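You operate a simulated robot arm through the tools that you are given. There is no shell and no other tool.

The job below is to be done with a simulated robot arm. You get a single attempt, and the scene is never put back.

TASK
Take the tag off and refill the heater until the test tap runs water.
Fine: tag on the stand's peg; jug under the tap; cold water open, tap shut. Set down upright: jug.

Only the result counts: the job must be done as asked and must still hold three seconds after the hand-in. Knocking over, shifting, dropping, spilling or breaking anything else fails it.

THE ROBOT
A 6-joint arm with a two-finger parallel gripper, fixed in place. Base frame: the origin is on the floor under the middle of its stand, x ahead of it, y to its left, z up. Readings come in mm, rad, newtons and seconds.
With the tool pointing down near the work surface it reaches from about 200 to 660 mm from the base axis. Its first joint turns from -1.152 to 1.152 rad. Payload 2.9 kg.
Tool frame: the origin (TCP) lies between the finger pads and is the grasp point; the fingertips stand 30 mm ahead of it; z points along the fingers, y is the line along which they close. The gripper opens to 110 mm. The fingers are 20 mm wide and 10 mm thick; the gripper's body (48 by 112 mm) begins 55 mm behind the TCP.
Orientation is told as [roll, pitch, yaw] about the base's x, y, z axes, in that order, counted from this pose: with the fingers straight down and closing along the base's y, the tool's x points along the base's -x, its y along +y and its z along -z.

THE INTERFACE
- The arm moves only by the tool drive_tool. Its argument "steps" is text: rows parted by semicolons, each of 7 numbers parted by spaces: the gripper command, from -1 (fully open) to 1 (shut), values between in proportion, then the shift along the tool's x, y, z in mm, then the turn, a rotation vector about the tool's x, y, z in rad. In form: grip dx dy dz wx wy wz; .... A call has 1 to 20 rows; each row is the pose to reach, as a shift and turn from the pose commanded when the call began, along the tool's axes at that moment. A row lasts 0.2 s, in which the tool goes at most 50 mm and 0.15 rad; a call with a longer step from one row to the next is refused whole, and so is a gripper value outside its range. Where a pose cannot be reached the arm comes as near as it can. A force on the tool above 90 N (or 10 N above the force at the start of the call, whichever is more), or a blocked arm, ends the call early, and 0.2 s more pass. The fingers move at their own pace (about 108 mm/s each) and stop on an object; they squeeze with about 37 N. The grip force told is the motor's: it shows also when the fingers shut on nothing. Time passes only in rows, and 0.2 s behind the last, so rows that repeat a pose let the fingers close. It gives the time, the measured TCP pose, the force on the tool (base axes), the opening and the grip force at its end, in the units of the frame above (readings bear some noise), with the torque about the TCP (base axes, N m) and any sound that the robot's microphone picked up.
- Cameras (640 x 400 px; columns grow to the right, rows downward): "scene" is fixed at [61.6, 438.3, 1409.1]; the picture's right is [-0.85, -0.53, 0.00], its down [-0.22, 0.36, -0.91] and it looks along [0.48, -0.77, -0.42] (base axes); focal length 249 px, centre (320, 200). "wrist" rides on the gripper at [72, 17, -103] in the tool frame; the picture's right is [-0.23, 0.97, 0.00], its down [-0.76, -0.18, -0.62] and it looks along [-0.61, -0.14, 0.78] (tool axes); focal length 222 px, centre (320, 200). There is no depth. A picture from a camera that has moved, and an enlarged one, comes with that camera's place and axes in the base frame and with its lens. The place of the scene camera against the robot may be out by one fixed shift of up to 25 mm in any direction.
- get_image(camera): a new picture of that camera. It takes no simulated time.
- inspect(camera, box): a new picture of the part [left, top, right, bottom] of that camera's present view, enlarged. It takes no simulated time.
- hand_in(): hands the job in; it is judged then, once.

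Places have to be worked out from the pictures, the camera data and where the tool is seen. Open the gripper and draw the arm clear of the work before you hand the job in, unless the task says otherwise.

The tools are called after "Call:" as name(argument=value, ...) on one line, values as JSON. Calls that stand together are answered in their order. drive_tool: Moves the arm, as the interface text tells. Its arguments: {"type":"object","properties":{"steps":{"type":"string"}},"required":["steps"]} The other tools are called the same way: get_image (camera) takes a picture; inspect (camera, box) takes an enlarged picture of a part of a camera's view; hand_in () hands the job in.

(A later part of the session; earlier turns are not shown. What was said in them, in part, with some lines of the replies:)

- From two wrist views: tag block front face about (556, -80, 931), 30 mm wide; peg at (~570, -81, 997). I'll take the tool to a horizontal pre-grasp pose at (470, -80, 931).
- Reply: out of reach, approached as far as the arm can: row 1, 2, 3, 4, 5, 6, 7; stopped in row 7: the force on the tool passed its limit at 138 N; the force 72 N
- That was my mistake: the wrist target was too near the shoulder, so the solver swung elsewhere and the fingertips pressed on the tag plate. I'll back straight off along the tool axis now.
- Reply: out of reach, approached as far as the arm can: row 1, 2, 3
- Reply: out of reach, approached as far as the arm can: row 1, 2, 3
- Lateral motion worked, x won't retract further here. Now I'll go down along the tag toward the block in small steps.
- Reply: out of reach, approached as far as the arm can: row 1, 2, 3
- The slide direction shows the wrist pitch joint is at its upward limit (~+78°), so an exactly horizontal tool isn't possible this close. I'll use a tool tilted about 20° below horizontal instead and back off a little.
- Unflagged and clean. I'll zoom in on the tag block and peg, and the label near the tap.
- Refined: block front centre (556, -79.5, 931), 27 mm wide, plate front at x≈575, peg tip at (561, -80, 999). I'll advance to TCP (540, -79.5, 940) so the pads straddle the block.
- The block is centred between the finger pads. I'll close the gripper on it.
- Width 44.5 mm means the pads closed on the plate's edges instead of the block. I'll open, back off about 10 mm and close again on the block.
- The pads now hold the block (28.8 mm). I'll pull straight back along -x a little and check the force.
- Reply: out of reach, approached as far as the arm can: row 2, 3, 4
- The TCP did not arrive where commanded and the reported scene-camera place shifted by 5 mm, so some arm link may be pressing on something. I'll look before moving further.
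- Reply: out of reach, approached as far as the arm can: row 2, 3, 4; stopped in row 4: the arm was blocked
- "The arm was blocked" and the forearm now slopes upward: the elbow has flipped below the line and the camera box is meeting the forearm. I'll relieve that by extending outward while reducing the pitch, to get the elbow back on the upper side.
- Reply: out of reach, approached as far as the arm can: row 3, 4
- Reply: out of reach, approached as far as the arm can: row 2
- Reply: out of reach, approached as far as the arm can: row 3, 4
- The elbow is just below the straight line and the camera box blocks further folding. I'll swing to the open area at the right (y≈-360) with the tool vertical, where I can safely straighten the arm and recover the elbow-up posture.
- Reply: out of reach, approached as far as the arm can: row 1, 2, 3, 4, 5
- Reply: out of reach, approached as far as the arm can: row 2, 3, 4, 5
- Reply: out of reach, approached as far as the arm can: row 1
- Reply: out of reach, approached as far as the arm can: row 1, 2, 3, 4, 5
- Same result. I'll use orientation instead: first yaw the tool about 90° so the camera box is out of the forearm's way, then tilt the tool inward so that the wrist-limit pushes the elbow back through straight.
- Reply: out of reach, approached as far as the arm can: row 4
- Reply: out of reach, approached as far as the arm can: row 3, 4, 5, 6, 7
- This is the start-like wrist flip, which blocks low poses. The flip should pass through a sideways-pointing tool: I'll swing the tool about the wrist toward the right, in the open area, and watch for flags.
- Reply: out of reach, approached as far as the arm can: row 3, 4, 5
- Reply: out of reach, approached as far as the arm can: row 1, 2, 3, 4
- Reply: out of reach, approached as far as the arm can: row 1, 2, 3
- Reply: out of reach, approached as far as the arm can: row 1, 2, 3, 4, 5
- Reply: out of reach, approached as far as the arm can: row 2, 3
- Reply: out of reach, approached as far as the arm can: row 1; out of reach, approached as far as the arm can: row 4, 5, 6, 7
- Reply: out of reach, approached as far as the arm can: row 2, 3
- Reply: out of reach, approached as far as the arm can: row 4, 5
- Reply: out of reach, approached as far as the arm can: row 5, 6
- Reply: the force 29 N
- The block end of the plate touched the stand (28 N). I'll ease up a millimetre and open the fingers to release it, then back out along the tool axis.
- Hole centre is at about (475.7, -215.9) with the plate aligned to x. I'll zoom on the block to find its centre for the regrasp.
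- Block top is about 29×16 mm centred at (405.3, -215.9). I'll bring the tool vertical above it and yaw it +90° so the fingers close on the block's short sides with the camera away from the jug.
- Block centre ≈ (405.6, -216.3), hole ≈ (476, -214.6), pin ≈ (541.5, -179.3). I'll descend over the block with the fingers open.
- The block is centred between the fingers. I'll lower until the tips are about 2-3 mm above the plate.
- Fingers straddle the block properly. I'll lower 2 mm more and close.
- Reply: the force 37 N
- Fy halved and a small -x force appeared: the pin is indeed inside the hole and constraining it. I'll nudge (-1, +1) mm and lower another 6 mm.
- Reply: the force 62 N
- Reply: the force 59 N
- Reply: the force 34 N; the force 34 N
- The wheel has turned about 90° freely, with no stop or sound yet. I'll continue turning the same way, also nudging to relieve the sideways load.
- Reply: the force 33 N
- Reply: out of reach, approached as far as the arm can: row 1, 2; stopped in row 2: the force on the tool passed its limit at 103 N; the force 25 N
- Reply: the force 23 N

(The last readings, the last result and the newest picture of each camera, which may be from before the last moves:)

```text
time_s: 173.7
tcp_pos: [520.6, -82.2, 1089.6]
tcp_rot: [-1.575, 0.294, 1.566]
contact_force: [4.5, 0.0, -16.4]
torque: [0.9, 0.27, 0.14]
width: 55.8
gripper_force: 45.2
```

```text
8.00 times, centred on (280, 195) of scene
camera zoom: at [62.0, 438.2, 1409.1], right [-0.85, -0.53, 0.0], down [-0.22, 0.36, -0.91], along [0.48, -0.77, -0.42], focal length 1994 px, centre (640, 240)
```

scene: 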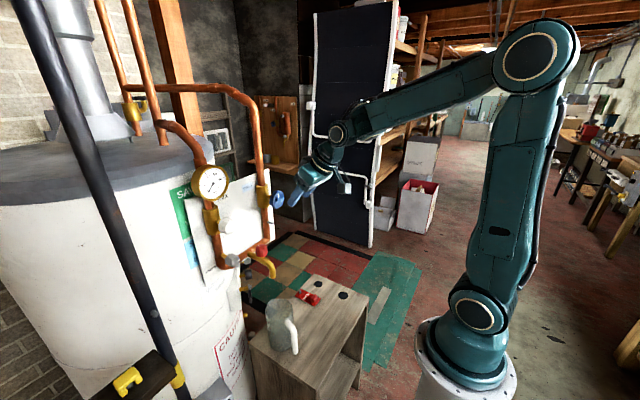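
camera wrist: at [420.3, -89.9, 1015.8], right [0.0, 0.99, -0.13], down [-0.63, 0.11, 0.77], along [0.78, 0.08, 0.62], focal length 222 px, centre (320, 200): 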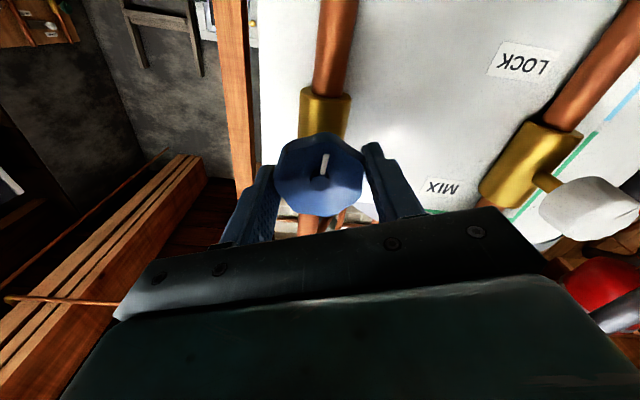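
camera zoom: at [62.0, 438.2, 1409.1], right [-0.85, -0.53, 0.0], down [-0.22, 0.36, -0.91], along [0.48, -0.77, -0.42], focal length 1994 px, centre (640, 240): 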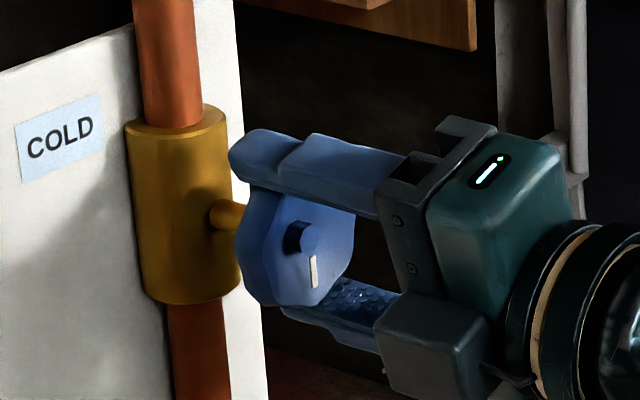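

Torque rose to 0.9 N·m while the mark stayed put, so the cold valve is at its open stop (about half a turn). I'll release and back off.

Call:
drive_tool(steps="0.5 0 0 0 0 0 0; 0 0 0 0 0 0 0; -0.45 0 0 0 0 0 0; -0.45 0 0 0 0 0 0; -0.45 0 0 -15 0 0 0; -0.45 0 0 -32 0 0 0; -0.45 0 0 -32 0 0 0")

Call:
inspect(camera="scene", box=[240, 160, 330, 240])

Call:
get_image(camera="wrist")

```text
time_s: 175.3
tcp_pos: [492.2, -78.4, 1095.1]
tcp_rot: [-1.574, 0.287, 1.567]
contact_force: [1.4, 0.3, 0.3]
torque: [-0.02, -0.01, -0.01]
width: 79.7
gripper_force: 0.0
out of reach, approached as far as the arm can: row 6, 7
```

```text
5.00 times, centred on (285, 200) of scene
camera zoom: at [61.6, 438.3, 1409.1], right [-0.85, -0.53, 0.0], down [-0.22, 0.36, -0.91], along [0.48, -0.77, -0.42], focal length 1246 px, centre (495, 200)
```

zoom: 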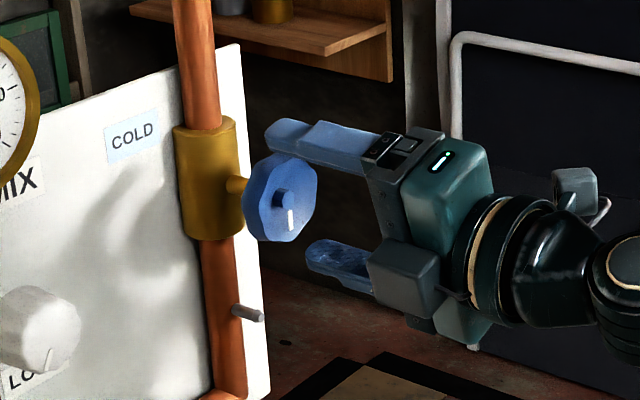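

```text
taken
camera wrist: at [390.3, -152.5, 1099.1], right [0.0, -0.06, -1.0], down [-0.62, 0.78, -0.05], along [0.79, 0.62, -0.04], focal length 222 px, centre (320, 200)
```

wrist: 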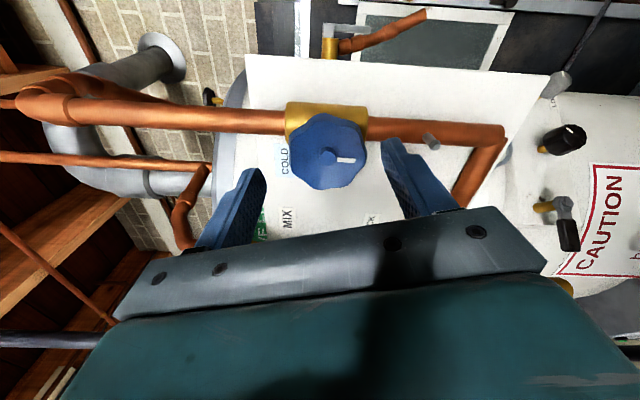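

The mark points straight down now: the cold valve is open half a turn. I'll roll the tool back level before going to the tap.

Call:
drive_tool(steps="-0.3 0 0 0 0 0 0.15; -0.3 0 0 0 0 0 0.3; -0.3 0 0 0 0 0 0.45; -0.3 0 0 0 0 0 0.6; -0.3 0 0 0 0 0 0.75; -0.3 0 0 0 0 0 0.9; -0.3 0 0 0 0 0 1.05; -0.3 0 0 0 0 0 1.2; -0.3 0 0 0 0 0 1.35; -0.3 0 0 0 0 0 1.5; -0.3 0 0 0 0 0 1.65; -0.3 0 0 0 0 0 1.8; -0.3 0 0 0 0 0 1.86; -0.3 0 0 0 0 0 1.86")

Call:
get_image(camera="wrist")

```text
time_s: 178.3
tcp_pos: [493.5, -80.5, 1096.3]
tcp_rot: [-3.111, -1.565, 3.107]
contact_force: [-0.7, 0.1, 0.0]
torque: [0.0, 0.01, 0.0]
width: 71.5
gripper_force: 0.0
```

```text
taken
camera wrist: at [391.9, -62.9, 1022.8], right [0.0, 0.97, 0.23], down [-0.63, -0.18, 0.76], along [0.78, -0.14, 0.61], focal length 222 px, centre (320, 200)
```

wrist: 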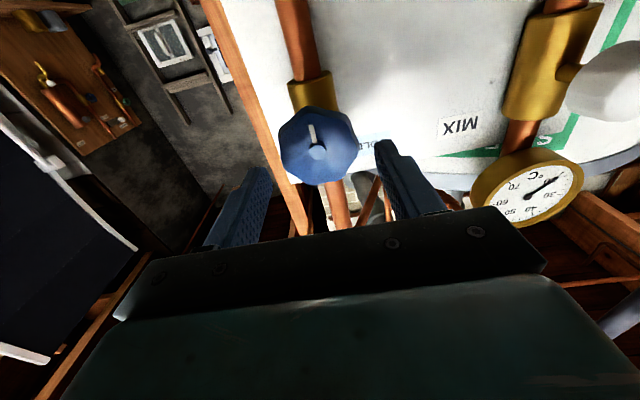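

Level again. I'll retreat and pitch the tool back down toward vertical, moving above the tap.

Call:
drive_tool(steps="-0.3 -6.5 3 -9 0 0.14 0; -0.3 -13 6 -18 0 0.28 0; -0.3 -19 9 -28 0 0.42 0; -0.3 -26 12 -37 0 0.56 0; -0.3 -32 14 -46 0 0.7 0; -0.3 -39 17 -56 0 0.84 0; -0.3 -45 20 -65 0 0.97 0; -0.3 -45 20 -65 0 0.97 0")

Call:
drive_tool(steps="-0.3 7 15 12 0 0.12 0; -0.3 14 30 24 0 0.24 0; -0.3 20 45 36 0 0.36 0; -0.3 25 58 46 0 0.48 0; -0.3 28 69 54 0 0.6 0; -0.3 28 69 54 0 0.6 0")

Call:
get_image(camera="wrist")

```text
time_s: 180.1
tcp_pos: [427.0, -58.9, 1141.3]
tcp_rot: [0.0, -0.606, -0.002]
contact_force: [-0.1, 0.1, -0.4]
torque: [0.0, 0.01, 0.03]
width: 71.5
gripper_force: 0.1
```

```text
time_s: 181.5
tcp_pos: [434.3, 10.4, 1079.4]
tcp_rot: [-0.002, -0.005, -0.002]
contact_force: [-0.2, 0.4, 0.7]
torque: [-0.02, -0.03, 0.04]
width: 71.4
gripper_force: 0.1
```

```text
taken
camera wrist: at [364.0, 26.6, 1183.4], right [0.23, 0.97, 0.0], down [0.76, -0.18, 0.63], along [0.61, -0.15, -0.78], focal length 222 px, centre (320, 200)
```

wrist: 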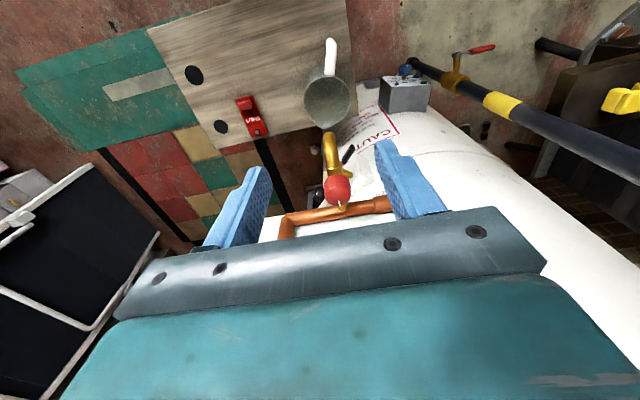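

Back above the tap with a vertical tool. I'll descend in front of it to z≈978, then approach the knob from -x with the fingers straddling it.

Call:
drive_tool(steps="-0.3 0 0 40 0 0 0; -0.3 0 0 75 0 0 0; -0.3 0 0 101 0 0 0; -0.3 0 0 101 0 0 0")

Call:
get_image(camera="wrist")

Call:
inspect(camera="wrist", box=[250, 100, 420, 240])

Call:
inspect(camera="scene", box=[220, 160, 340, 280])

```text
time_s: 182.5
tcp_pos: [435.2, 7.1, 976.7]
tcp_rot: [0.0, -0.008, -0.002]
contact_force: [-0.6, 0.1, 0.4]
torque: [-0.01, -0.01, 0.0]
width: 71.7
gripper_force: 0.0
```

```text
taken
camera wrist: at [364.0, 25.4, 1080.2], right [0.23, 0.97, 0.0], down [0.76, -0.18, 0.63], along [0.61, -0.14, -0.78], focal length 222 px, centre (320, 200)
```

wrist: 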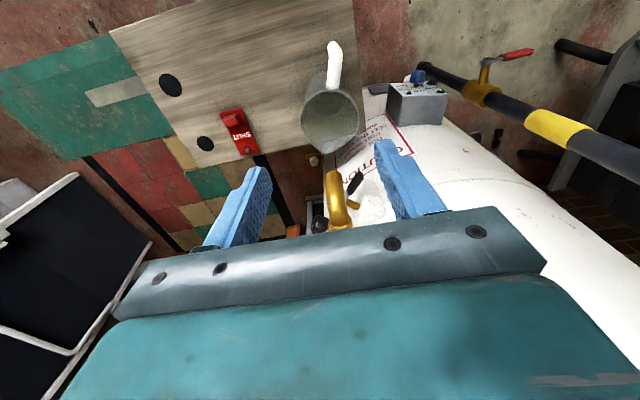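

```text
2.86 times, centred on (335, 170) of wrist
camera zoom: at [364.0, 25.4, 1080.2], right [0.23, 0.97, 0.0], down [0.76, -0.18, 0.63], along [0.61, -0.14, -0.78], focal length 635 px, centre (277, 286)
```

zoom: 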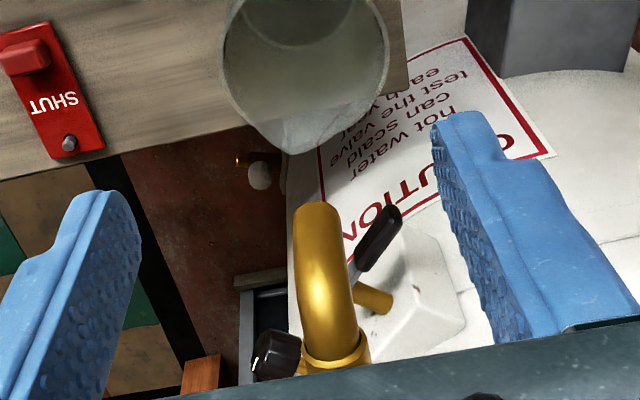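

```text
3.33 times, centred on (280, 220) of scene
camera zoom: at [61.6, 438.3, 1409.1], right [-0.85, -0.53, 0.0], down [-0.22, 0.36, -0.91], along [0.48, -0.77, -0.42], focal length 831 px, centre (453, 133)
```

zoom: 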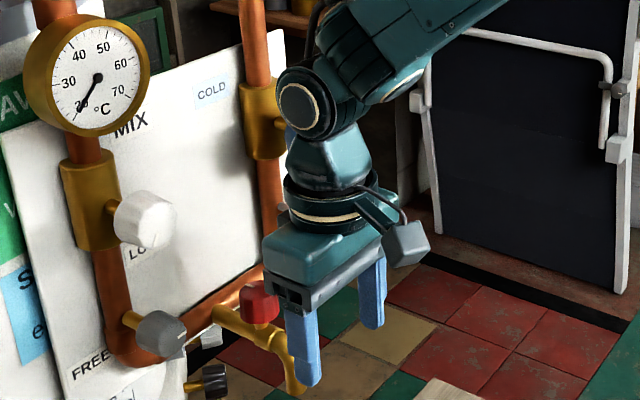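

The tap lies between the fingers. I'll move forward 91 mm so that the pads straddle the knob.

Call:
drive_tool(steps="-0.3 -30 0.5 0 0 0 0; -0.3 -60 0.5 0 0 0 0; -0.3 -91 0.5 0 0 0 0; -0.3 -91 0.5 0 0 0 0")

Call:
get_image(camera="wrist")

Call:
inspect(camera="scene", box=[210, 150, 330, 270])

```text
time_s: 183.5
tcp_pos: [526.8, 8.8, 979.6]
tcp_rot: [-0.002, -0.004, -0.004]
contact_force: [0.1, 0.6, 0.5]
torque: [0.0, -0.02, 0.01]
width: 71.5
gripper_force: 0.0
```

```text
taken
camera wrist: at [455.5, 27.0, 1082.5], right [0.23, 0.97, 0.0], down [0.76, -0.18, 0.63], along [0.61, -0.14, -0.78], focal length 222 px, centre (320, 200)
```

wrist: 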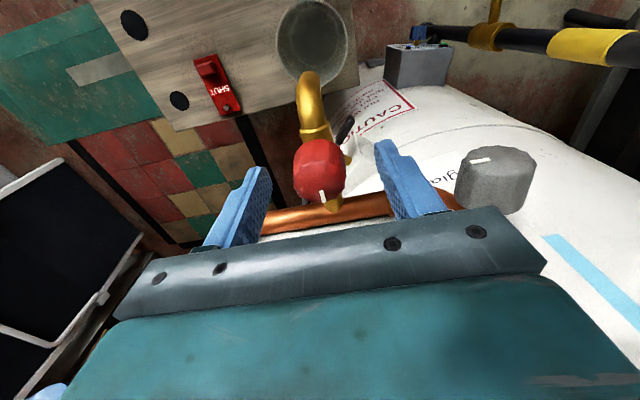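

```text
3.33 times, centred on (270, 210) of scene
camera zoom: at [61.6, 438.3, 1409.1], right [-0.85, -0.53, 0.0], down [-0.22, 0.36, -0.91], along [0.48, -0.77, -0.42], focal length 831 px, centre (487, 167)
```

zoom: 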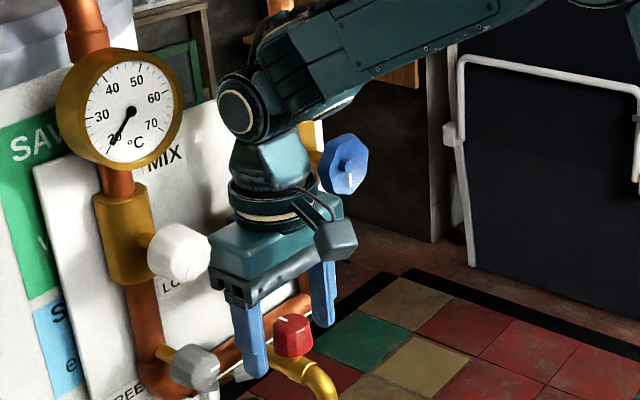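

The knob is centred between the fingers. Before gripping I'll pre-rotate the tool clockwise by 0.6 rad so there is room to turn counter-clockwise, then close.

Call:
drive_tool(steps="-0.3 0.7 0.5 0 0 0 0.15; -0.3 1.4 1 0 0 0 0.3; -0.3 1.4 1 0 0 0 0.45; -0.3 1.4 1 0 0 0 0.6; -0.3 1.4 1 0 0 0 0.6")

Call:
get_image(camera="wrist")

Call:
drive_tool(steps="0 0 0 0 0 0 0; 0.4 0 0 0 0 0 0; 1 0 0 0 0 0 0; 1 0 0 0 0 0 0")

Call:
inspect(camera="wrist", box=[250, 110, 400, 240])

```text
time_s: 184.7
tcp_pos: [525.9, 11.6, 980.0]
tcp_rot: [0.002, -0.008, -0.606]
contact_force: [0.3, -0.1, 0.1]
torque: [-0.01, 0.01, 0.02]
width: 71.6
gripper_force: 0.0
```

```text
taken
camera wrist: at [476.6, 65.9, 1081.9], right [0.74, 0.67, 0.0], down [0.52, -0.58, 0.63], along [0.42, -0.46, -0.78], focal length 222 px, centre (320, 200)
```

wrist: 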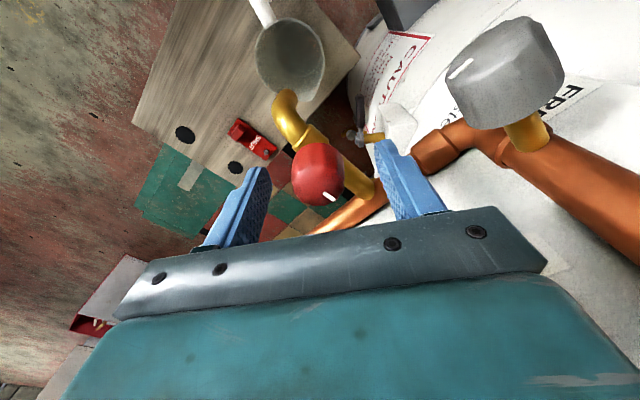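

```text
time_s: 185.7
tcp_pos: [525.0, 8.6, 978.3]
tcp_rot: [0.001, -0.007, -0.605]
contact_force: [-5.6, -8.8, 1.5]
torque: [-0.27, 0.28, 0.01]
width: 33.3
gripper_force: 44.8
```

```text
3.08 times, centred on (325, 175) of wrist
camera zoom: at [476.3, 65.0, 1081.9], right [0.74, 0.67, 0.0], down [0.52, -0.58, 0.63], along [0.42, -0.46, -0.78], focal length 684 px, centre (305, 277)
```

zoom: 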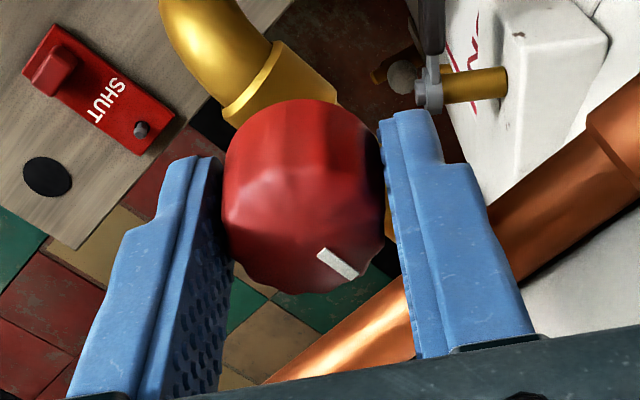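

The knob is gripped (33.3 mm). I'll turn it counter-clockwise (seen from above) by 0.45 rad and check torque and sound.

Call:
drive_tool(steps="1 0 0 0 0 0 -0.12; 1 0 0 0 0 0 -0.25; 1 0 0 0 0 0 -0.4; 1 0 0 0 0 0 -0.4")

Call:
inspect(camera="wrist", box=[250, 110, 400, 240])

```text
time_s: 186.7
tcp_pos: [525.4, 9.6, 979.5]
tcp_rot: [-0.002, -0.004, -0.203]
contact_force: [-14.3, -7.4, -4.3]
torque: [-0.12, -0.68, 0.02]
width: 33.3
gripper_force: 44.7
```

```text
3.08 times, centred on (325, 175) of wrist
camera zoom: at [458.9, 41.0, 1081.9], right [0.42, 0.91, 0.0], down [0.71, -0.33, 0.63], along [0.57, -0.26, -0.78], focal length 684 px, centre (305, 277)
```

zoom: 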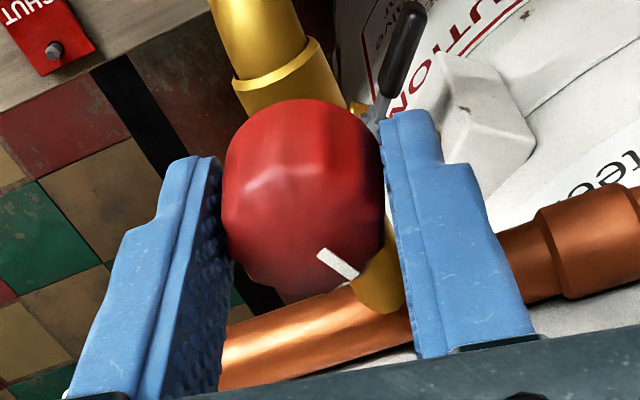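

The knob turned freely with the gripper; no sound yet. I'll continue in small steps, relieving the side load by 1 mm.

Call:
drive_tool(steps="1 1.2 0 0 0 0 -0.12; 1 1.2 0 0 0 0 -0.25; 1 1.2 0 0 0 0 -0.4; 1 1.2 0 0 0 0 -0.4")

Call:
inspect(camera="scene", box=[210, 200, 330, 330])

```text
time_s: 187.7
tcp_pos: [525.1, 9.2, 978.5]
tcp_rot: [-0.004, -0.007, 0.197]
contact_force: [1.7, -11.1, -15.8]
torque: [0.26, 0.04, 0.02]
width: 33.4
gripper_force: 44.7
```

```text
3.08 times, centred on (270, 265) of scene
camera zoom: at [61.9, 438.0, 1409.2], right [-0.85, -0.53, 0.0], down [-0.22, 0.36, -0.91], along [0.48, -0.77, -0.42], focal length 767 px, centre (474, 0)
```

zoom: 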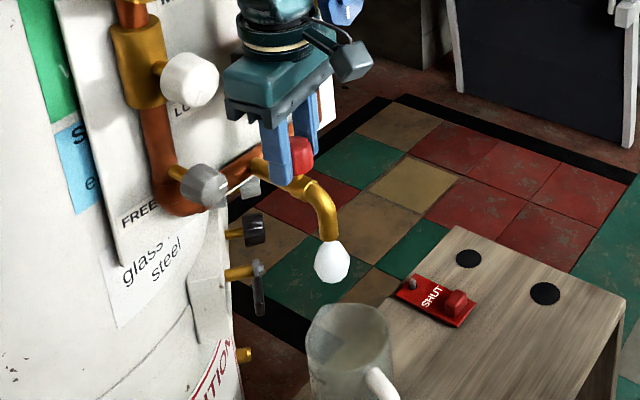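

Something white has appeared at the spout. I'll take a closer look at once.

Call:
inspect(camera="scene", box=[245, 240, 305, 300])

Call:
get_image(camera="wrist")

```text
6.67 times, centred on (275, 270) of scene
camera zoom: at [61.9, 438.0, 1409.2], right [-0.85, -0.53, 0.0], down [-0.22, 0.36, -0.91], along [0.48, -0.77, -0.42], focal length 1662 px, centre (620, -267)
```

zoom: 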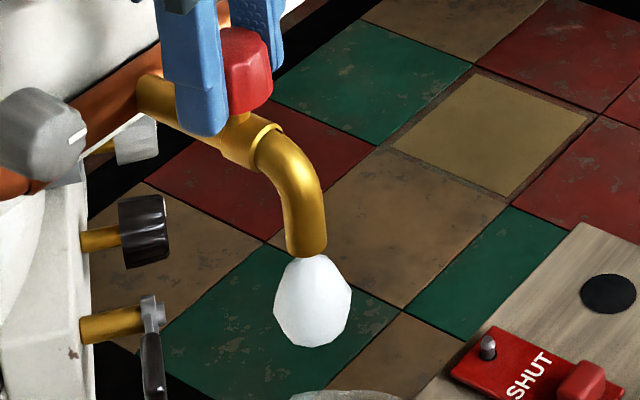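

```text
taken
camera wrist: at [451.8, 12.5, 1081.7], right [0.03, 1.0, 0.0], down [0.78, -0.02, 0.63], along [0.63, -0.02, -0.78], focal length 222 px, centre (320, 200)
```

wrist: 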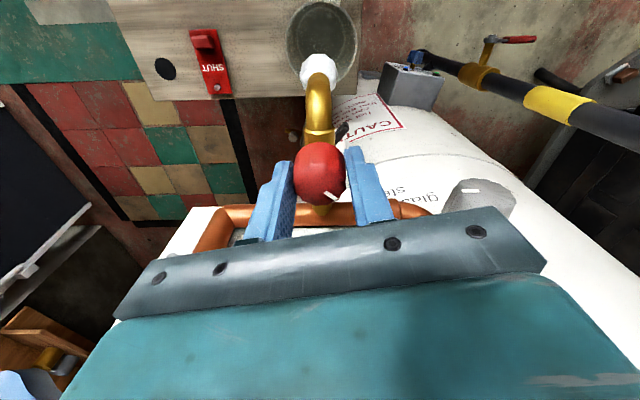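

A white plume is venting from the spout: air leaving as the heater fills. I'll hold the knob and wait, checking every second or so.

Call:
drive_tool(steps="1 0 0 0 0 0 0; 1 0 0 0 0 0 0; 1 0 0 0 0 0 0; 1 0 0 0 0 0 0; 1 0 0 0 0 0 0")

Call:
inspect(camera="scene", box=[235, 240, 325, 350])

```text
time_s: 188.9
tcp_pos: [526.3, 10.4, 977.8]
tcp_rot: [-0.005, -0.005, 0.195]
contact_force: [5.8, -11.5, -22.2]
torque: [0.25, -0.79, -0.04]
width: 33.4
gripper_force: 45.5
```

```text
3.64 times, centred on (280, 295) of scene
camera zoom: at [62.1, 437.9, 1409.2], right [-0.85, -0.53, 0.0], down [-0.22, 0.36, -0.91], along [0.48, -0.77, -0.42], focal length 906 px, centre (466, -146)
```

zoom: 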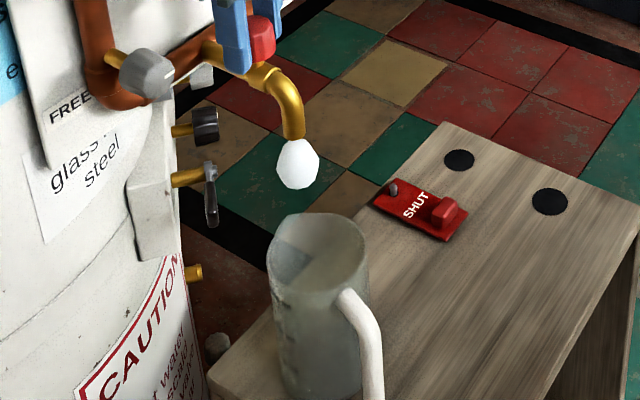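

Still venting air. I'll keep waiting in 2 s portions.

Call:
drive_tool(steps="1 0 0 0 0 0 0; 1 0 0 0 0 0 0; 1 0 0 0 0 0 0; 1 0 0 0 0 0 0; 1 0 0 0 0 0 0; 1 0 0 0 0 0 0; 1 0 0 0 0 0 0; 1 0 0 0 0 0 0; 1 0 0 0 0 0 0; 1 0 0 0 0 0 0")

Call:
inspect(camera="scene", box=[235, 240, 325, 350])

```text
time_s: 191.1
tcp_pos: [525.6, 10.6, 978.0]
tcp_rot: [-0.004, -0.006, 0.196]
contact_force: [11.6, -15.3, -23.1]
torque: [0.09, -0.05, -0.02]
width: 33.4
gripper_force: 45.5
```

```text
3.64 times, centred on (280, 295) of scene
camera zoom: at [62.3, 437.8, 1409.2], right [-0.85, -0.53, 0.0], down [-0.22, 0.36, -0.91], along [0.48, -0.77, -0.42], focal length 906 px, centre (466, -146)
```

zoom: 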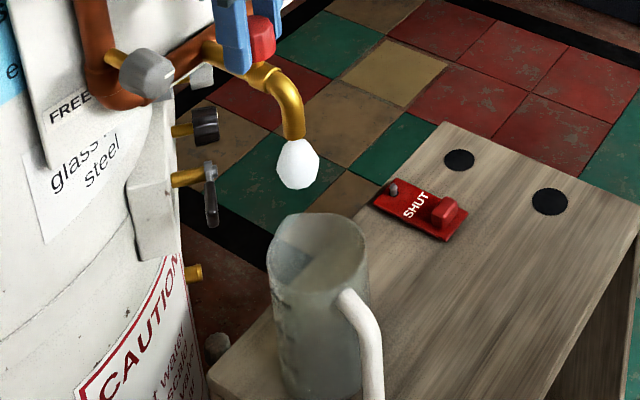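

Still air. Continuing to wait.

Call:
drive_tool(steps="1 0 0 0 0 0 0; 1 0 0 0 0 0 0; 1 0 0 0 0 0 0; 1 0 0 0 0 0 0; 1 0 0 0 0 0 0; 1 0 0 0 0 0 0; 1 0 0 0 0 0 0; 1 0 0 0 0 0 0; 1 0 0 0 0 0 0; 1 0 0 0 0 0 0; 1 0 0 0 0 0 0; 1 0 0 0 0 0 0")

Call:
inspect(camera="scene", box=[235, 240, 325, 350])

```text
time_s: 193.7
tcp_pos: [525.7, 9.8, 979.7]
tcp_rot: [-0.003, -0.004, 0.195]
contact_force: [11.3, -16.1, -21.2]
torque: [0.07, -0.02, 0.02]
width: 33.5
gripper_force: 44.7
```

```text
3.64 times, centred on (280, 295) of scene
camera zoom: at [62.3, 437.8, 1409.2], right [-0.85, -0.53, 0.0], down [-0.22, 0.36, -0.91], along [0.48, -0.77, -0.42], focal length 906 px, centre (466, -146)
```

zoom: 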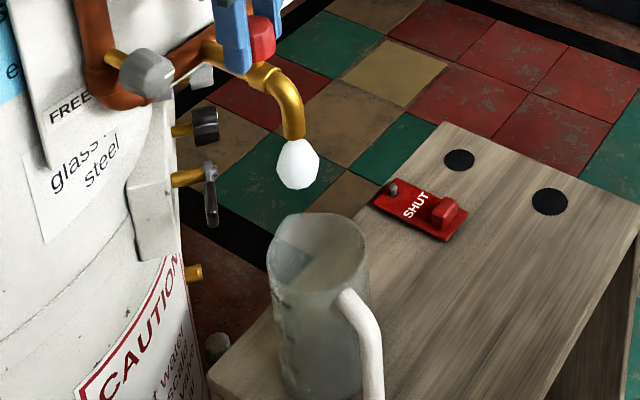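

Still only air at 6 s. I'll wait further in 3 s portions.

Call:
drive_tool(steps="1 0 0 0 0 0 0; 1 0 0 0 0 0 0; 1 0 0 0 0 0 0; 1 0 0 0 0 0 0; 1 0 0 0 0 0 0; 1 0 0 0 0 0 0; 1 0 0 0 0 0 0; 1 0 0 0 0 0 0; 1 0 0 0 0 0 0; 1 0 0 0 0 0 0; 1 0 0 0 0 0 0; 1 0 0 0 0 0 0; 1 0 0 0 0 0 0; 1 0 0 0 0 0 0")

Call:
inspect(camera="scene", box=[235, 240, 325, 350])

```text
time_s: 196.7
tcp_pos: [524.8, 10.7, 978.8]
tcp_rot: [-0.004, -0.006, 0.196]
contact_force: [10.9, -16.9, -19.3]
torque: [0.05, -0.01, -0.01]
width: 33.2
gripper_force: 45.2
```

```text
3.64 times, centred on (280, 295) of scene
camera zoom: at [62.2, 437.8, 1409.2], right [-0.85, -0.53, 0.0], down [-0.22, 0.36, -0.91], along [0.48, -0.77, -0.42], focal length 906 px, centre (466, -146)
```

zoom: 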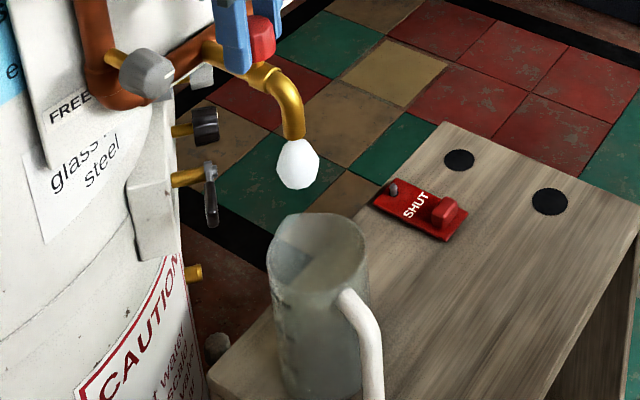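

Still air at about 10 s. Continuing to wait.

Call:
drive_tool(steps="1 0 0 0 0 0 0; 1 0 0 0 0 0 0; 1 0 0 0 0 0 0; 1 0 0 0 0 0 0; 1 0 0 0 0 0 0; 1 0 0 0 0 0 0; 1 0 0 0 0 0 0; 1 0 0 0 0 0 0; 1 0 0 0 0 0 0; 1 0 0 0 0 0 0; 1 0 0 0 0 0 0; 1 0 0 0 0 0 0; 1 0 0 0 0 0 0; 1 0 0 0 0 0 0; 1 0 0 0 0 0 0")

Call:
inspect(camera="scene", box=[235, 240, 325, 350])

```text
time_s: 199.9
tcp_pos: [525.0, 9.2, 978.6]
tcp_rot: [-0.004, -0.005, 0.196]
contact_force: [11.2, -16.9, -18.7]
torque: [0.07, 0.04, -0.01]
width: 33.2
gripper_force: 44.7
```

```text
3.64 times, centred on (280, 295) of scene
camera zoom: at [62.2, 437.8, 1409.2], right [-0.85, -0.53, 0.0], down [-0.22, 0.36, -0.91], along [0.48, -0.77, -0.42], focal length 906 px, centre (466, -146)
```

zoom: 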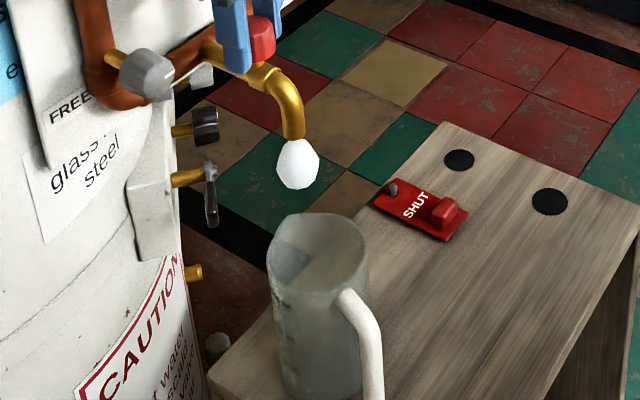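

No change yet after 12 s. I'll wait a bit longer per check, keeping within the jug's capacity.

Call:
drive_tool(steps="1 0 0 0 0 0 0; 1 0 0 0 0 0 0; 1 0 0 0 0 0 0; 1 0 0 0 0 0 0; 1 0 0 0 0 0 0; 1 0 0 0 0 0 0; 1 0 0 0 0 0 0; 1 0 0 0 0 0 0; 1 0 0 0 0 0 0; 1 0 0 0 0 0 0; 1 0 0 0 0 0 0; 1 0 0 0 0 0 0; 1 0 0 0 0 0 0; 1 0 0 0 0 0 0; 1 0 0 0 0 0 0; 1 0 0 0 0 0 0")

Call:
inspect(camera="scene", box=[235, 240, 325, 350])

Call:
inspect(camera="scene", box=[180, 150, 300, 290])

```text
time_s: 203.3
tcp_pos: [524.9, 10.8, 979.4]
tcp_rot: [-0.003, -0.006, 0.196]
contact_force: [10.1, -17.5, -15.8]
torque: [0.1, -0.04, 0.02]
width: 33.2
gripper_force: 44.8
```

```text
3.64 times, centred on (280, 295) of scene
camera zoom: at [62.1, 437.8, 1409.2], right [-0.85, -0.53, 0.0], down [-0.22, 0.36, -0.91], along [0.48, -0.77, -0.42], focal length 906 px, centre (466, -146)
```

zoom: 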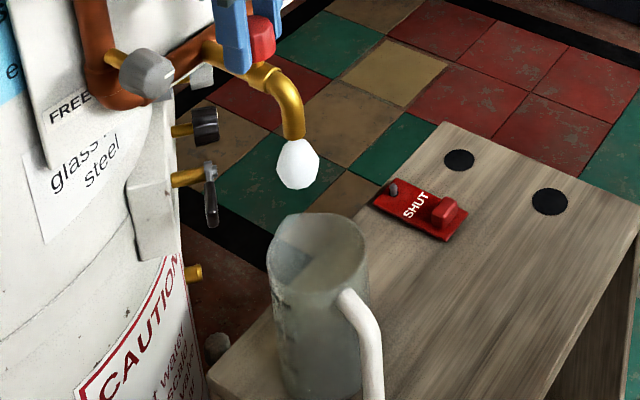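

```text
2.86 times, centred on (240, 220) of scene
camera zoom: at [62.1, 437.8, 1409.2], right [-0.85, -0.53, 0.0], down [-0.22, 0.36, -0.91], along [0.48, -0.77, -0.42], focal length 712 px, centre (549, 143)
```

zoom: 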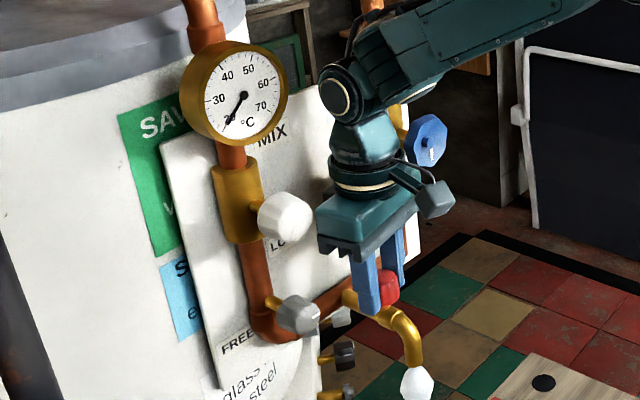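

Still air at 16 s; the wheel's mark is still at open. I'll keep waiting, holding the knob.

Call:
drive_tool(steps="1 0 0 0 0 0 0; 1 0 0 0 0 0 0; 1 0 0 0 0 0 0; 1 0 0 0 0 0 0; 1 0 0 0 0 0 0; 1 0 0 0 0 0 0; 1 0 0 0 0 0 0; 1 0 0 0 0 0 0; 1 0 0 0 0 0 0; 1 0 0 0 0 0 0; 1 0 0 0 0 0 0; 1 0 0 0 0 0 0; 1 0 0 0 0 0 0; 1 0 0 0 0 0 0; 1 0 0 0 0 0 0; 1 0 0 0 0 0 0")

Call:
inspect(camera="scene", box=[235, 240, 325, 350])

```text
time_s: 206.7
tcp_pos: [524.8, 9.5, 979.0]
tcp_rot: [-0.004, -0.004, 0.195]
contact_force: [11.1, -17.2, -14.1]
torque: [0.11, -0.01, 0.02]
width: 33.3
gripper_force: 45.1
```

```text
3.64 times, centred on (280, 295) of scene
camera zoom: at [62.1, 437.8, 1409.2], right [-0.85, -0.53, 0.0], down [-0.22, 0.36, -0.91], along [0.48, -0.77, -0.42], focal length 906 px, centre (466, -146)
```

zoom: 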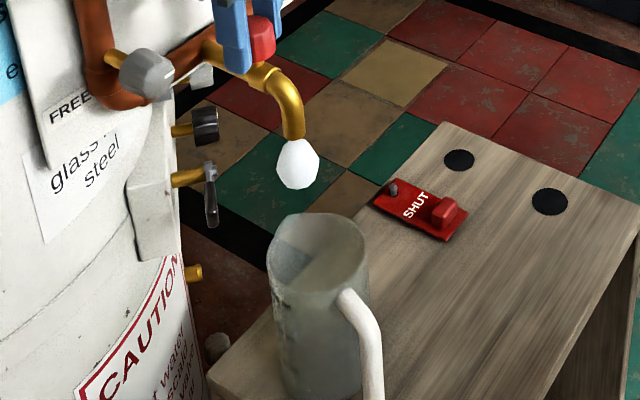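

19 s of venting so far. I'll keep waiting in the same manner.

Call:
drive_tool(steps="1 0 0 0 0 0 0; 1 0 0 0 0 0 0; 1 0 0 0 0 0 0; 1 0 0 0 0 0 0; 1 0 0 0 0 0 0; 1 0 0 0 0 0 0; 1 0 0 0 0 0 0; 1 0 0 0 0 0 0; 1 0 0 0 0 0 0; 1 0 0 0 0 0 0; 1 0 0 0 0 0 0; 1 0 0 0 0 0 0; 1 0 0 0 0 0 0; 1 0 0 0 0 0 0; 1 0 0 0 0 0 0; 1 0 0 0 0 0 0")

Call:
inspect(camera="scene", box=[235, 240, 325, 350])

```text
time_s: 210.1
tcp_pos: [525.4, 8.9, 979.7]
tcp_rot: [-0.003, -0.005, 0.195]
contact_force: [10.9, -16.3, -12.1]
torque: [0.1, 0.0, 0.01]
width: 33.1
gripper_force: 45.1
```

```text
3.64 times, centred on (280, 295) of scene
camera zoom: at [62.1, 437.8, 1409.2], right [-0.85, -0.53, 0.0], down [-0.22, 0.36, -0.91], along [0.48, -0.77, -0.42], focal length 906 px, centre (466, -146)
```

zoom: 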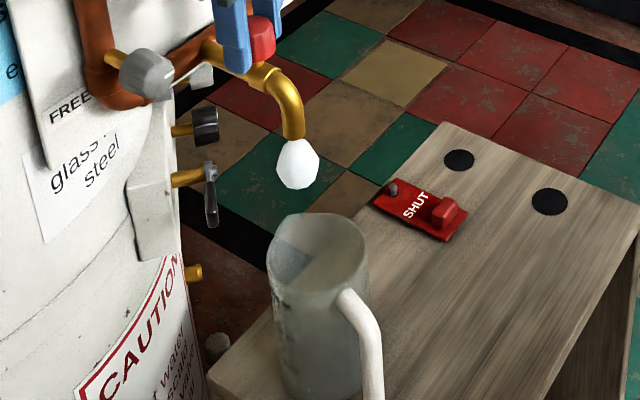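

Nothing new at 22 s. I'll open the tap a bit more (another 0.3 rad) to vent faster and watch closely.

Call:
drive_tool(steps="1 0 0 0 0 0 -0.1; 1 0 0 0 0 0 -0.2; 1 0 0 0 0 0 -0.3; 1 0 0 0 0 0 -0.3; 1 0 0 0 0 0 -0.3")

Call:
inspect(camera="scene", box=[235, 240, 325, 350])

Call:
get_image(camera="wrist")

```text
time_s: 211.3
tcp_pos: [524.5, 10.1, 978.8]
tcp_rot: [-0.006, -0.007, 0.498]
contact_force: [15.0, -11.0, -4.6]
torque: [0.5, -0.14, -0.02]
width: 33.1
gripper_force: 45.5
```

```text
3.64 times, centred on (280, 295) of scene
camera zoom: at [62.0, 437.9, 1409.2], right [-0.85, -0.53, 0.0], down [-0.22, 0.36, -0.91], along [0.48, -0.77, -0.42], focal length 906 px, centre (466, -146)
```

zoom: 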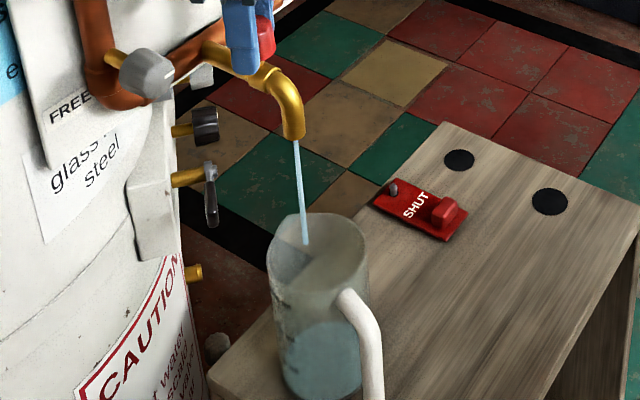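

```text
taken
camera wrist: at [454.0, -9.7, 1082.0], right [-0.27, 0.96, 0.0], down [0.75, 0.21, 0.63], along [0.61, 0.16, -0.78], focal length 222 px, centre (320, 200)
```

wrist: 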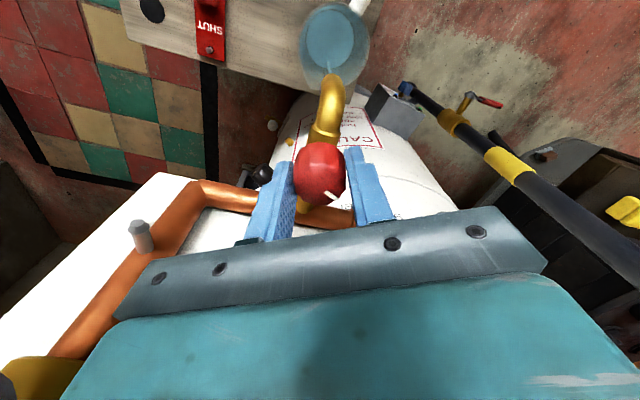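

Water is running into the jug and it's already partly full. Shutting the tap now: turning the knob clockwise back by 1.1 rad.

Call:
drive_tool(steps="1 0 0 0 0 0 0.15; 1 0 0 0 0 0 0.3; 1 0 0 0 0 0 0.45; 1 0 0 0 0 0 0.6; 1 0 0 0 0 0 0.75; 1 0 0 0 0 0 0.9; 1 0 0 0 0 0 1.05; 1 0 0 0 0 0 1.12; 1 0 0 0 0 0 1.12")

Call:
inspect(camera="scene", box=[235, 240, 325, 350])

```text
time_s: 213.3
tcp_pos: [525.6, 9.5, 979.6]
tcp_rot: [0.004, -0.007, -0.625]
contact_force: [8.6, -11.7, 11.5]
torque: [-0.31, 0.21, 0.01]
width: 32.9
gripper_force: 44.9
```

```text
3.64 times, centred on (280, 295) of scene
camera zoom: at [61.6, 437.9, 1409.2], right [-0.85, -0.53, 0.0], down [-0.22, 0.36, -0.91], along [0.48, -0.77, -0.42], focal length 906 px, centre (466, -146)
```

zoom: 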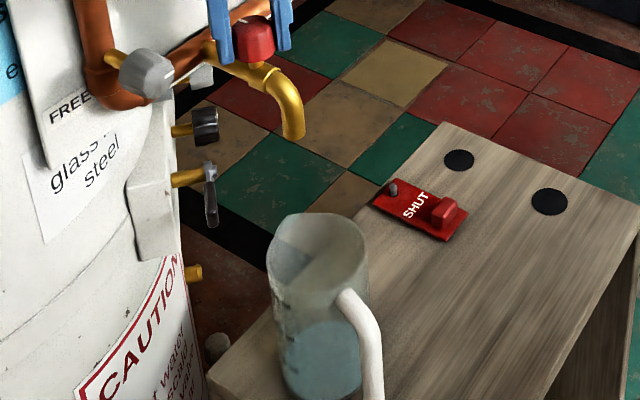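

The flow has stopped and the jug is about half full. I'll check the tick's orientation and press a touch further clockwise to confirm it's at the shut stop.

Call:
drive_tool(steps="1 0 0 0 0 0 0.05; 1 0 0 0 0 0 0.1; 1 0 0 0 0 0 0.1")

Call:
inspect(camera="wrist", box=[250, 110, 400, 240])

Call:
inspect(camera="scene", box=[225, 210, 315, 290])

```text
time_s: 214.1
tcp_pos: [524.5, 10.1, 978.6]
tcp_rot: [0.002, -0.003, -0.723]
contact_force: [0.0, -11.9, 14.6]
torque: [-0.2, 0.06, 0.96]
width: 33.1
gripper_force: 45.1
```

```text
3.08 times, centred on (325, 175) of wrist
camera zoom: at [482.3, 71.0, 1082.2], right [0.81, 0.58, 0.0], down [0.45, -0.64, 0.63], along [0.37, -0.51, -0.78], focal length 684 px, centre (305, 277)
```

zoom: 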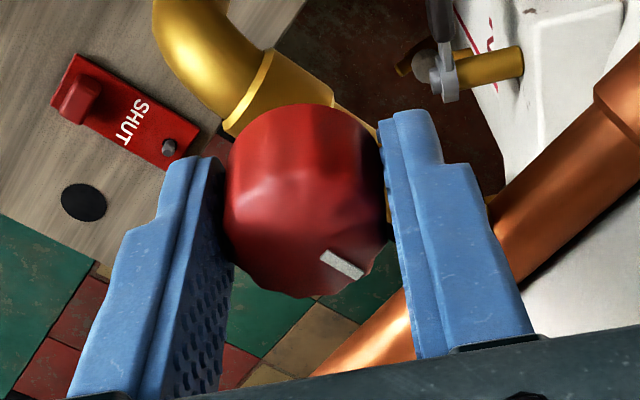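

```text
5.00 times, centred on (270, 250) of scene
camera zoom: at [61.3, 438.0, 1409.2], right [-0.85, -0.53, 0.0], down [-0.22, 0.36, -0.91], along [0.48, -0.77, -0.42], focal length 1246 px, centre (570, -50)
```

zoom: 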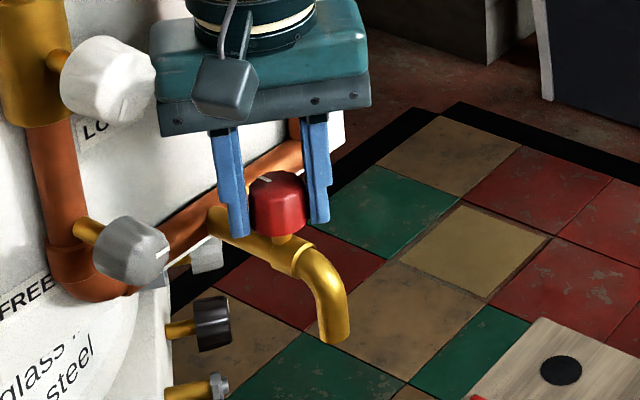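

Torque of 0.96 N·m confirms the tap is at its shut stop. I'll unload the twist slightly and open the fingers.

Call:
drive_tool(steps="1 0 0 0 0 0 -0.06; 0.7 0 0 0 0 0 -0.06; 0.3 0 0 0 0 0 -0.06; -0.3 0 0 0 0 0 -0.06; -0.3 0 0 0 0 0 -0.06; -0.3 0 0 0 0 0 -0.06")

Call:
inspect(camera="scene", box=[225, 210, 335, 350])

Call:
get_image(camera="wrist")

```text
time_s: 215.5
tcp_pos: [525.3, 9.7, 978.6]
tcp_rot: [0.002, -0.007, -0.663]
contact_force: [-0.7, 0.1, 0.4]
torque: [0.02, -0.01, -0.01]
width: 71.6
gripper_force: 0.0
```

```text
2.86 times, centred on (280, 280) of scene
camera zoom: at [61.6, 438.3, 1409.1], right [-0.85, -0.53, 0.0], down [-0.22, 0.36, -0.91], along [0.48, -0.77, -0.42], focal length 712 px, centre (434, -29)
```

zoom: 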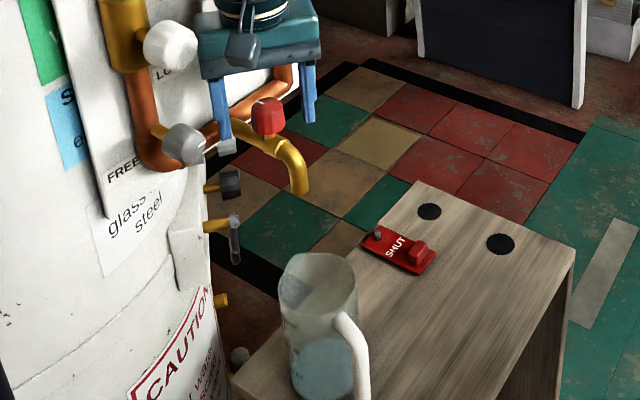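

```text
taken
camera wrist: at [479.7, 68.4, 1081.9], right [0.78, 0.63, 0.0], down [0.49, -0.61, 0.63], along [0.4, -0.49, -0.78], focal length 222 px, centre (320, 200)
```

wrist: 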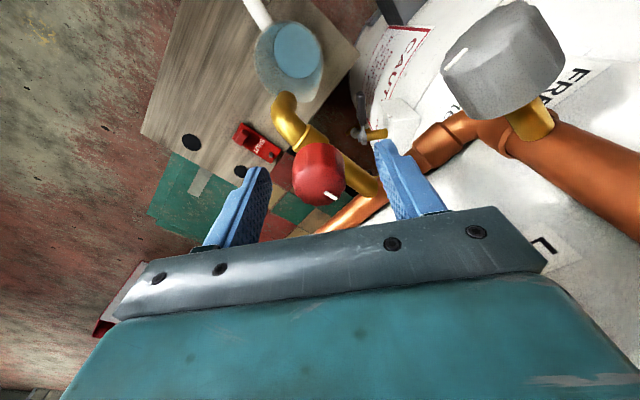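

Everything is released: no stream, tap mark at shut, jug about half full. I'll rotate the tool back to yaw 0 and back out along -x.

Call:
drive_tool(steps="-0.3 0 0 0 0 0 -0.15; -0.3 0 0 0 0 0 -0.3; -0.3 0 0 0 0 0 -0.45; -0.3 0 0 0 0 0 -0.6; -0.3 0 0 0 0 0 -0.66; -0.3 0 0 0 0 0 -0.66")

Call:
drive_tool(steps="-0.3 30 0 0 0 0 0; -0.3 60 0 0 0 0 0; -0.3 90 0 0 0 0 0; -0.3 100 0 -40 0 0 0; -0.3 120 0 -80 0 0 0; -0.3 150 0 -110 0 0 0; -0.3 150 0 -110 0 0 0")

Call:
get_image(camera="wrist")

Call:
get_image(camera="scene")

```text
time_s: 216.9
tcp_pos: [524.2, 10.9, 978.2]
tcp_rot: [-0.001, -0.008, -0.002]
contact_force: [-0.3, -0.4, 0.4]
torque: [-0.01, -0.01, -0.03]
width: 71.6
gripper_force: 0.1
```

```text
time_s: 218.5
tcp_pos: [374.1, 11.2, 1088.0]
tcp_rot: [-0.002, -0.005, -0.004]
contact_force: [-0.5, -0.2, -0.2]
torque: [0.02, 0.02, -0.02]
width: 71.9
gripper_force: 0.0
```

```text
taken
camera wrist: at [303.4, 27.7, 1191.0], right [0.23, 0.97, 0.0], down [0.76, -0.18, 0.63], along [0.61, -0.14, -0.78], focal length 222 px, centre (320, 200)
```

wrist: 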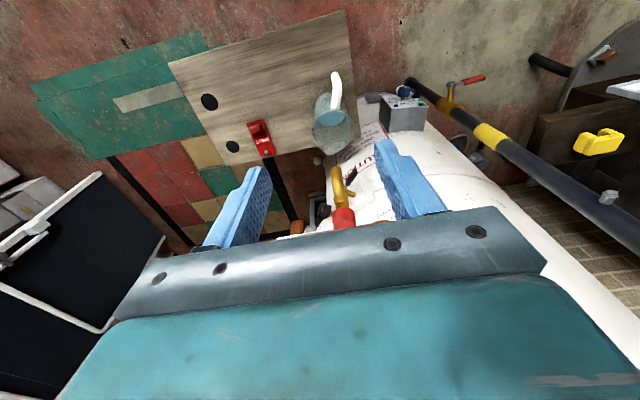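

```text
taken
```

scene: 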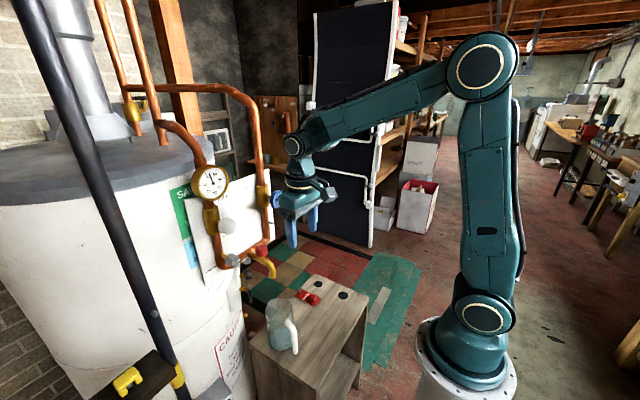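

The arm is clear. I'll do a final close inspection of the jug, tag, wheel, tap knob and gauge.

Call:
inspect(camera="scene", box=[180, 150, 310, 260])

Call:
inspect(camera="scene", box=[240, 240, 370, 360])

Call:
inspect(camera="wrist", box=[220, 60, 380, 240])

```text
3.64 times, centred on (245, 205) of scene
camera zoom: at [61.5, 438.3, 1409.1], right [-0.85, -0.53, 0.0], down [-0.22, 0.36, -0.91], along [0.48, -0.77, -0.42], focal length 906 px, centre (593, 182)
```

zoom: 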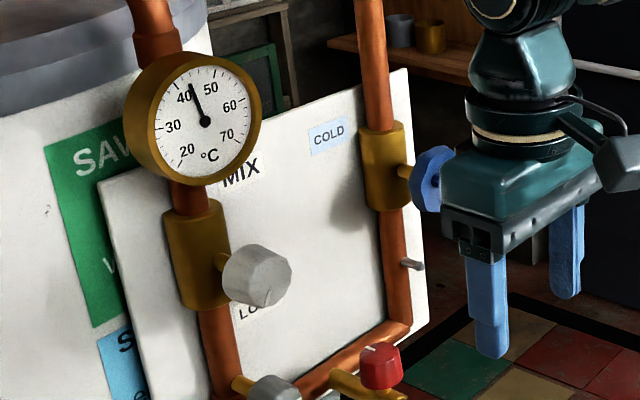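

```text
3.33 times, centred on (305, 300) of scene
camera zoom: at [61.5, 438.3, 1409.1], right [-0.85, -0.53, 0.0], down [-0.22, 0.36, -0.91], along [0.48, -0.77, -0.42], focal length 831 px, centre (370, -133)
```

zoom: 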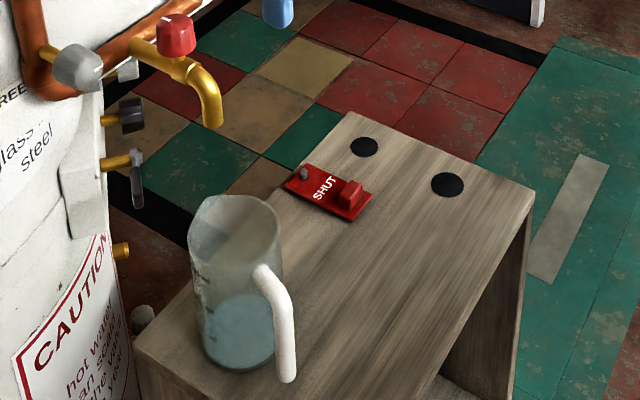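

```text
2.22 times, centred on (300, 150) of wrist
camera zoom: at [303.4, 27.7, 1191.0], right [0.23, 0.97, 0.0], down [0.76, -0.18, 0.63], along [0.61, -0.14, -0.78], focal length 494 px, centre (364, 311)
```

zoom: 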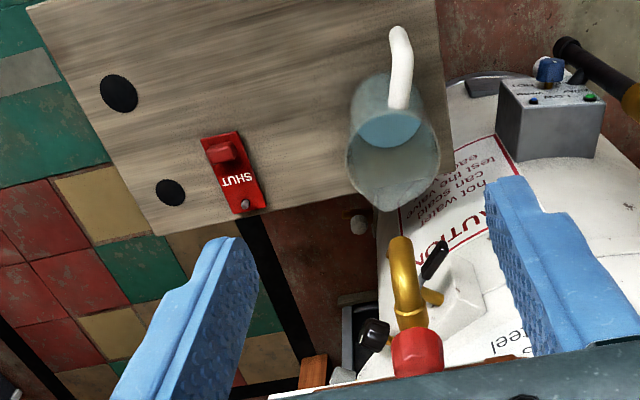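

All looks right: tag flat on the pin, jug upright and half full, no drip. I'll open the gripper fully, back off a little more and view the wheel's mark one last time.

Call:
drive_tool(steps="-1 30 0 -20 0 0 0; -1 50 0 -30 0 0 0; -1 50 0 -30 0 0 0; -1 50 0 -30 0 0 0; -1 50 0 -30 0 0 0")

Call:
inspect(camera="scene", box=[250, 170, 310, 220])

Call:
inspect(camera="scene", box=[230, 210, 340, 350])

```text
time_s: 219.7
tcp_pos: [324.1, 11.4, 1118.6]
tcp_rot: [-0.002, -0.009, -0.004]
contact_force: [0.2, -0.2, -0.7]
torque: [-0.01, 0.0, -0.02]
width: 109.8
gripper_force: 0.0
```

```text
8.00 times, centred on (280, 195) of scene
camera zoom: at [61.6, 438.3, 1409.1], right [-0.85, -0.53, 0.0], down [-0.22, 0.36, -0.91], along [0.48, -0.77, -0.42], focal length 1994 px, centre (640, 240)
```

zoom: 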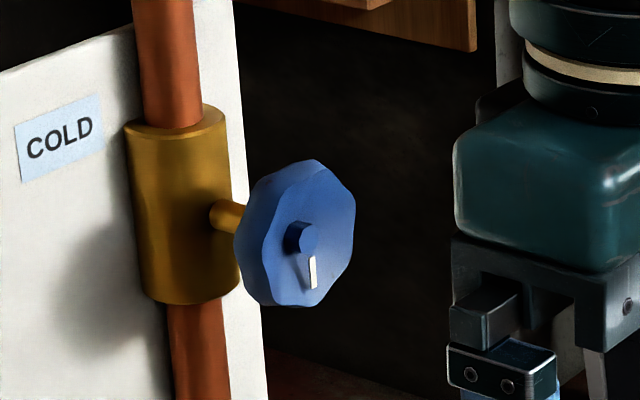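

```text
2.86 times, centred on (285, 280) of scene
camera zoom: at [61.6, 438.3, 1409.1], right [-0.85, -0.53, 0.0], down [-0.22, 0.36, -0.91], along [0.48, -0.77, -0.42], focal length 712 px, centre (420, -29)
```

zoom: 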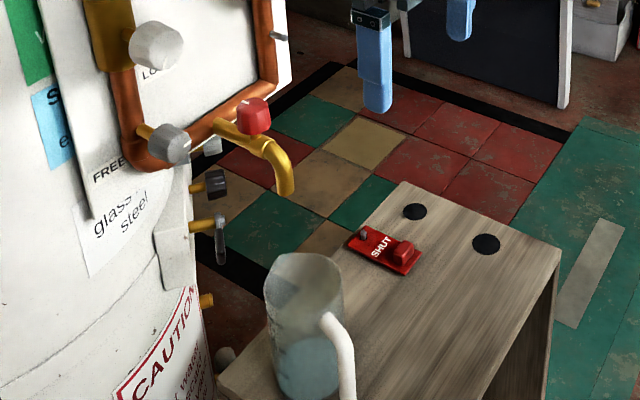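

The wheel's mark points straight down, so the cold is open. The tap is shut and not dripping, the jug stands upright under it about half full, and the tag is on the stand's pin. The arm is clear with the gripper open, so I'll hand the job in.

Call:
hand_in()

```text
The job is handed in.
```

I refilled the heater until the test tap ran water, and the job is handed in. I don't have the judge's result.

How things stood in the last pictures:
- **Tag:** it hangs flat on the stand's peg. I laid it on the stand once to regrip it before getting it onto the peg.
- **Jug:** it stands upright under the test tap, about half full, with no spill in view.
- **Cold water:** the valve is open, turned half a turn to its stop.
- **Test tap:** it vented air for about 20 seconds, then ran water. I turned it back to its shut stop, and it isn't dripping.
- **Arm:** it is clear of the work with the gripper open.

The arm misbehaved on the way. An unreachable pose early on pressed the fingertips against the tag and its pipe at about 138 N. Later the arm's camera box hit its own forearm a few times. I saw no damage or shifted objects from any of this.

The temperature gauge went from about 20 °C to about 43 °C after the refill. I didn't touch the mix valve.
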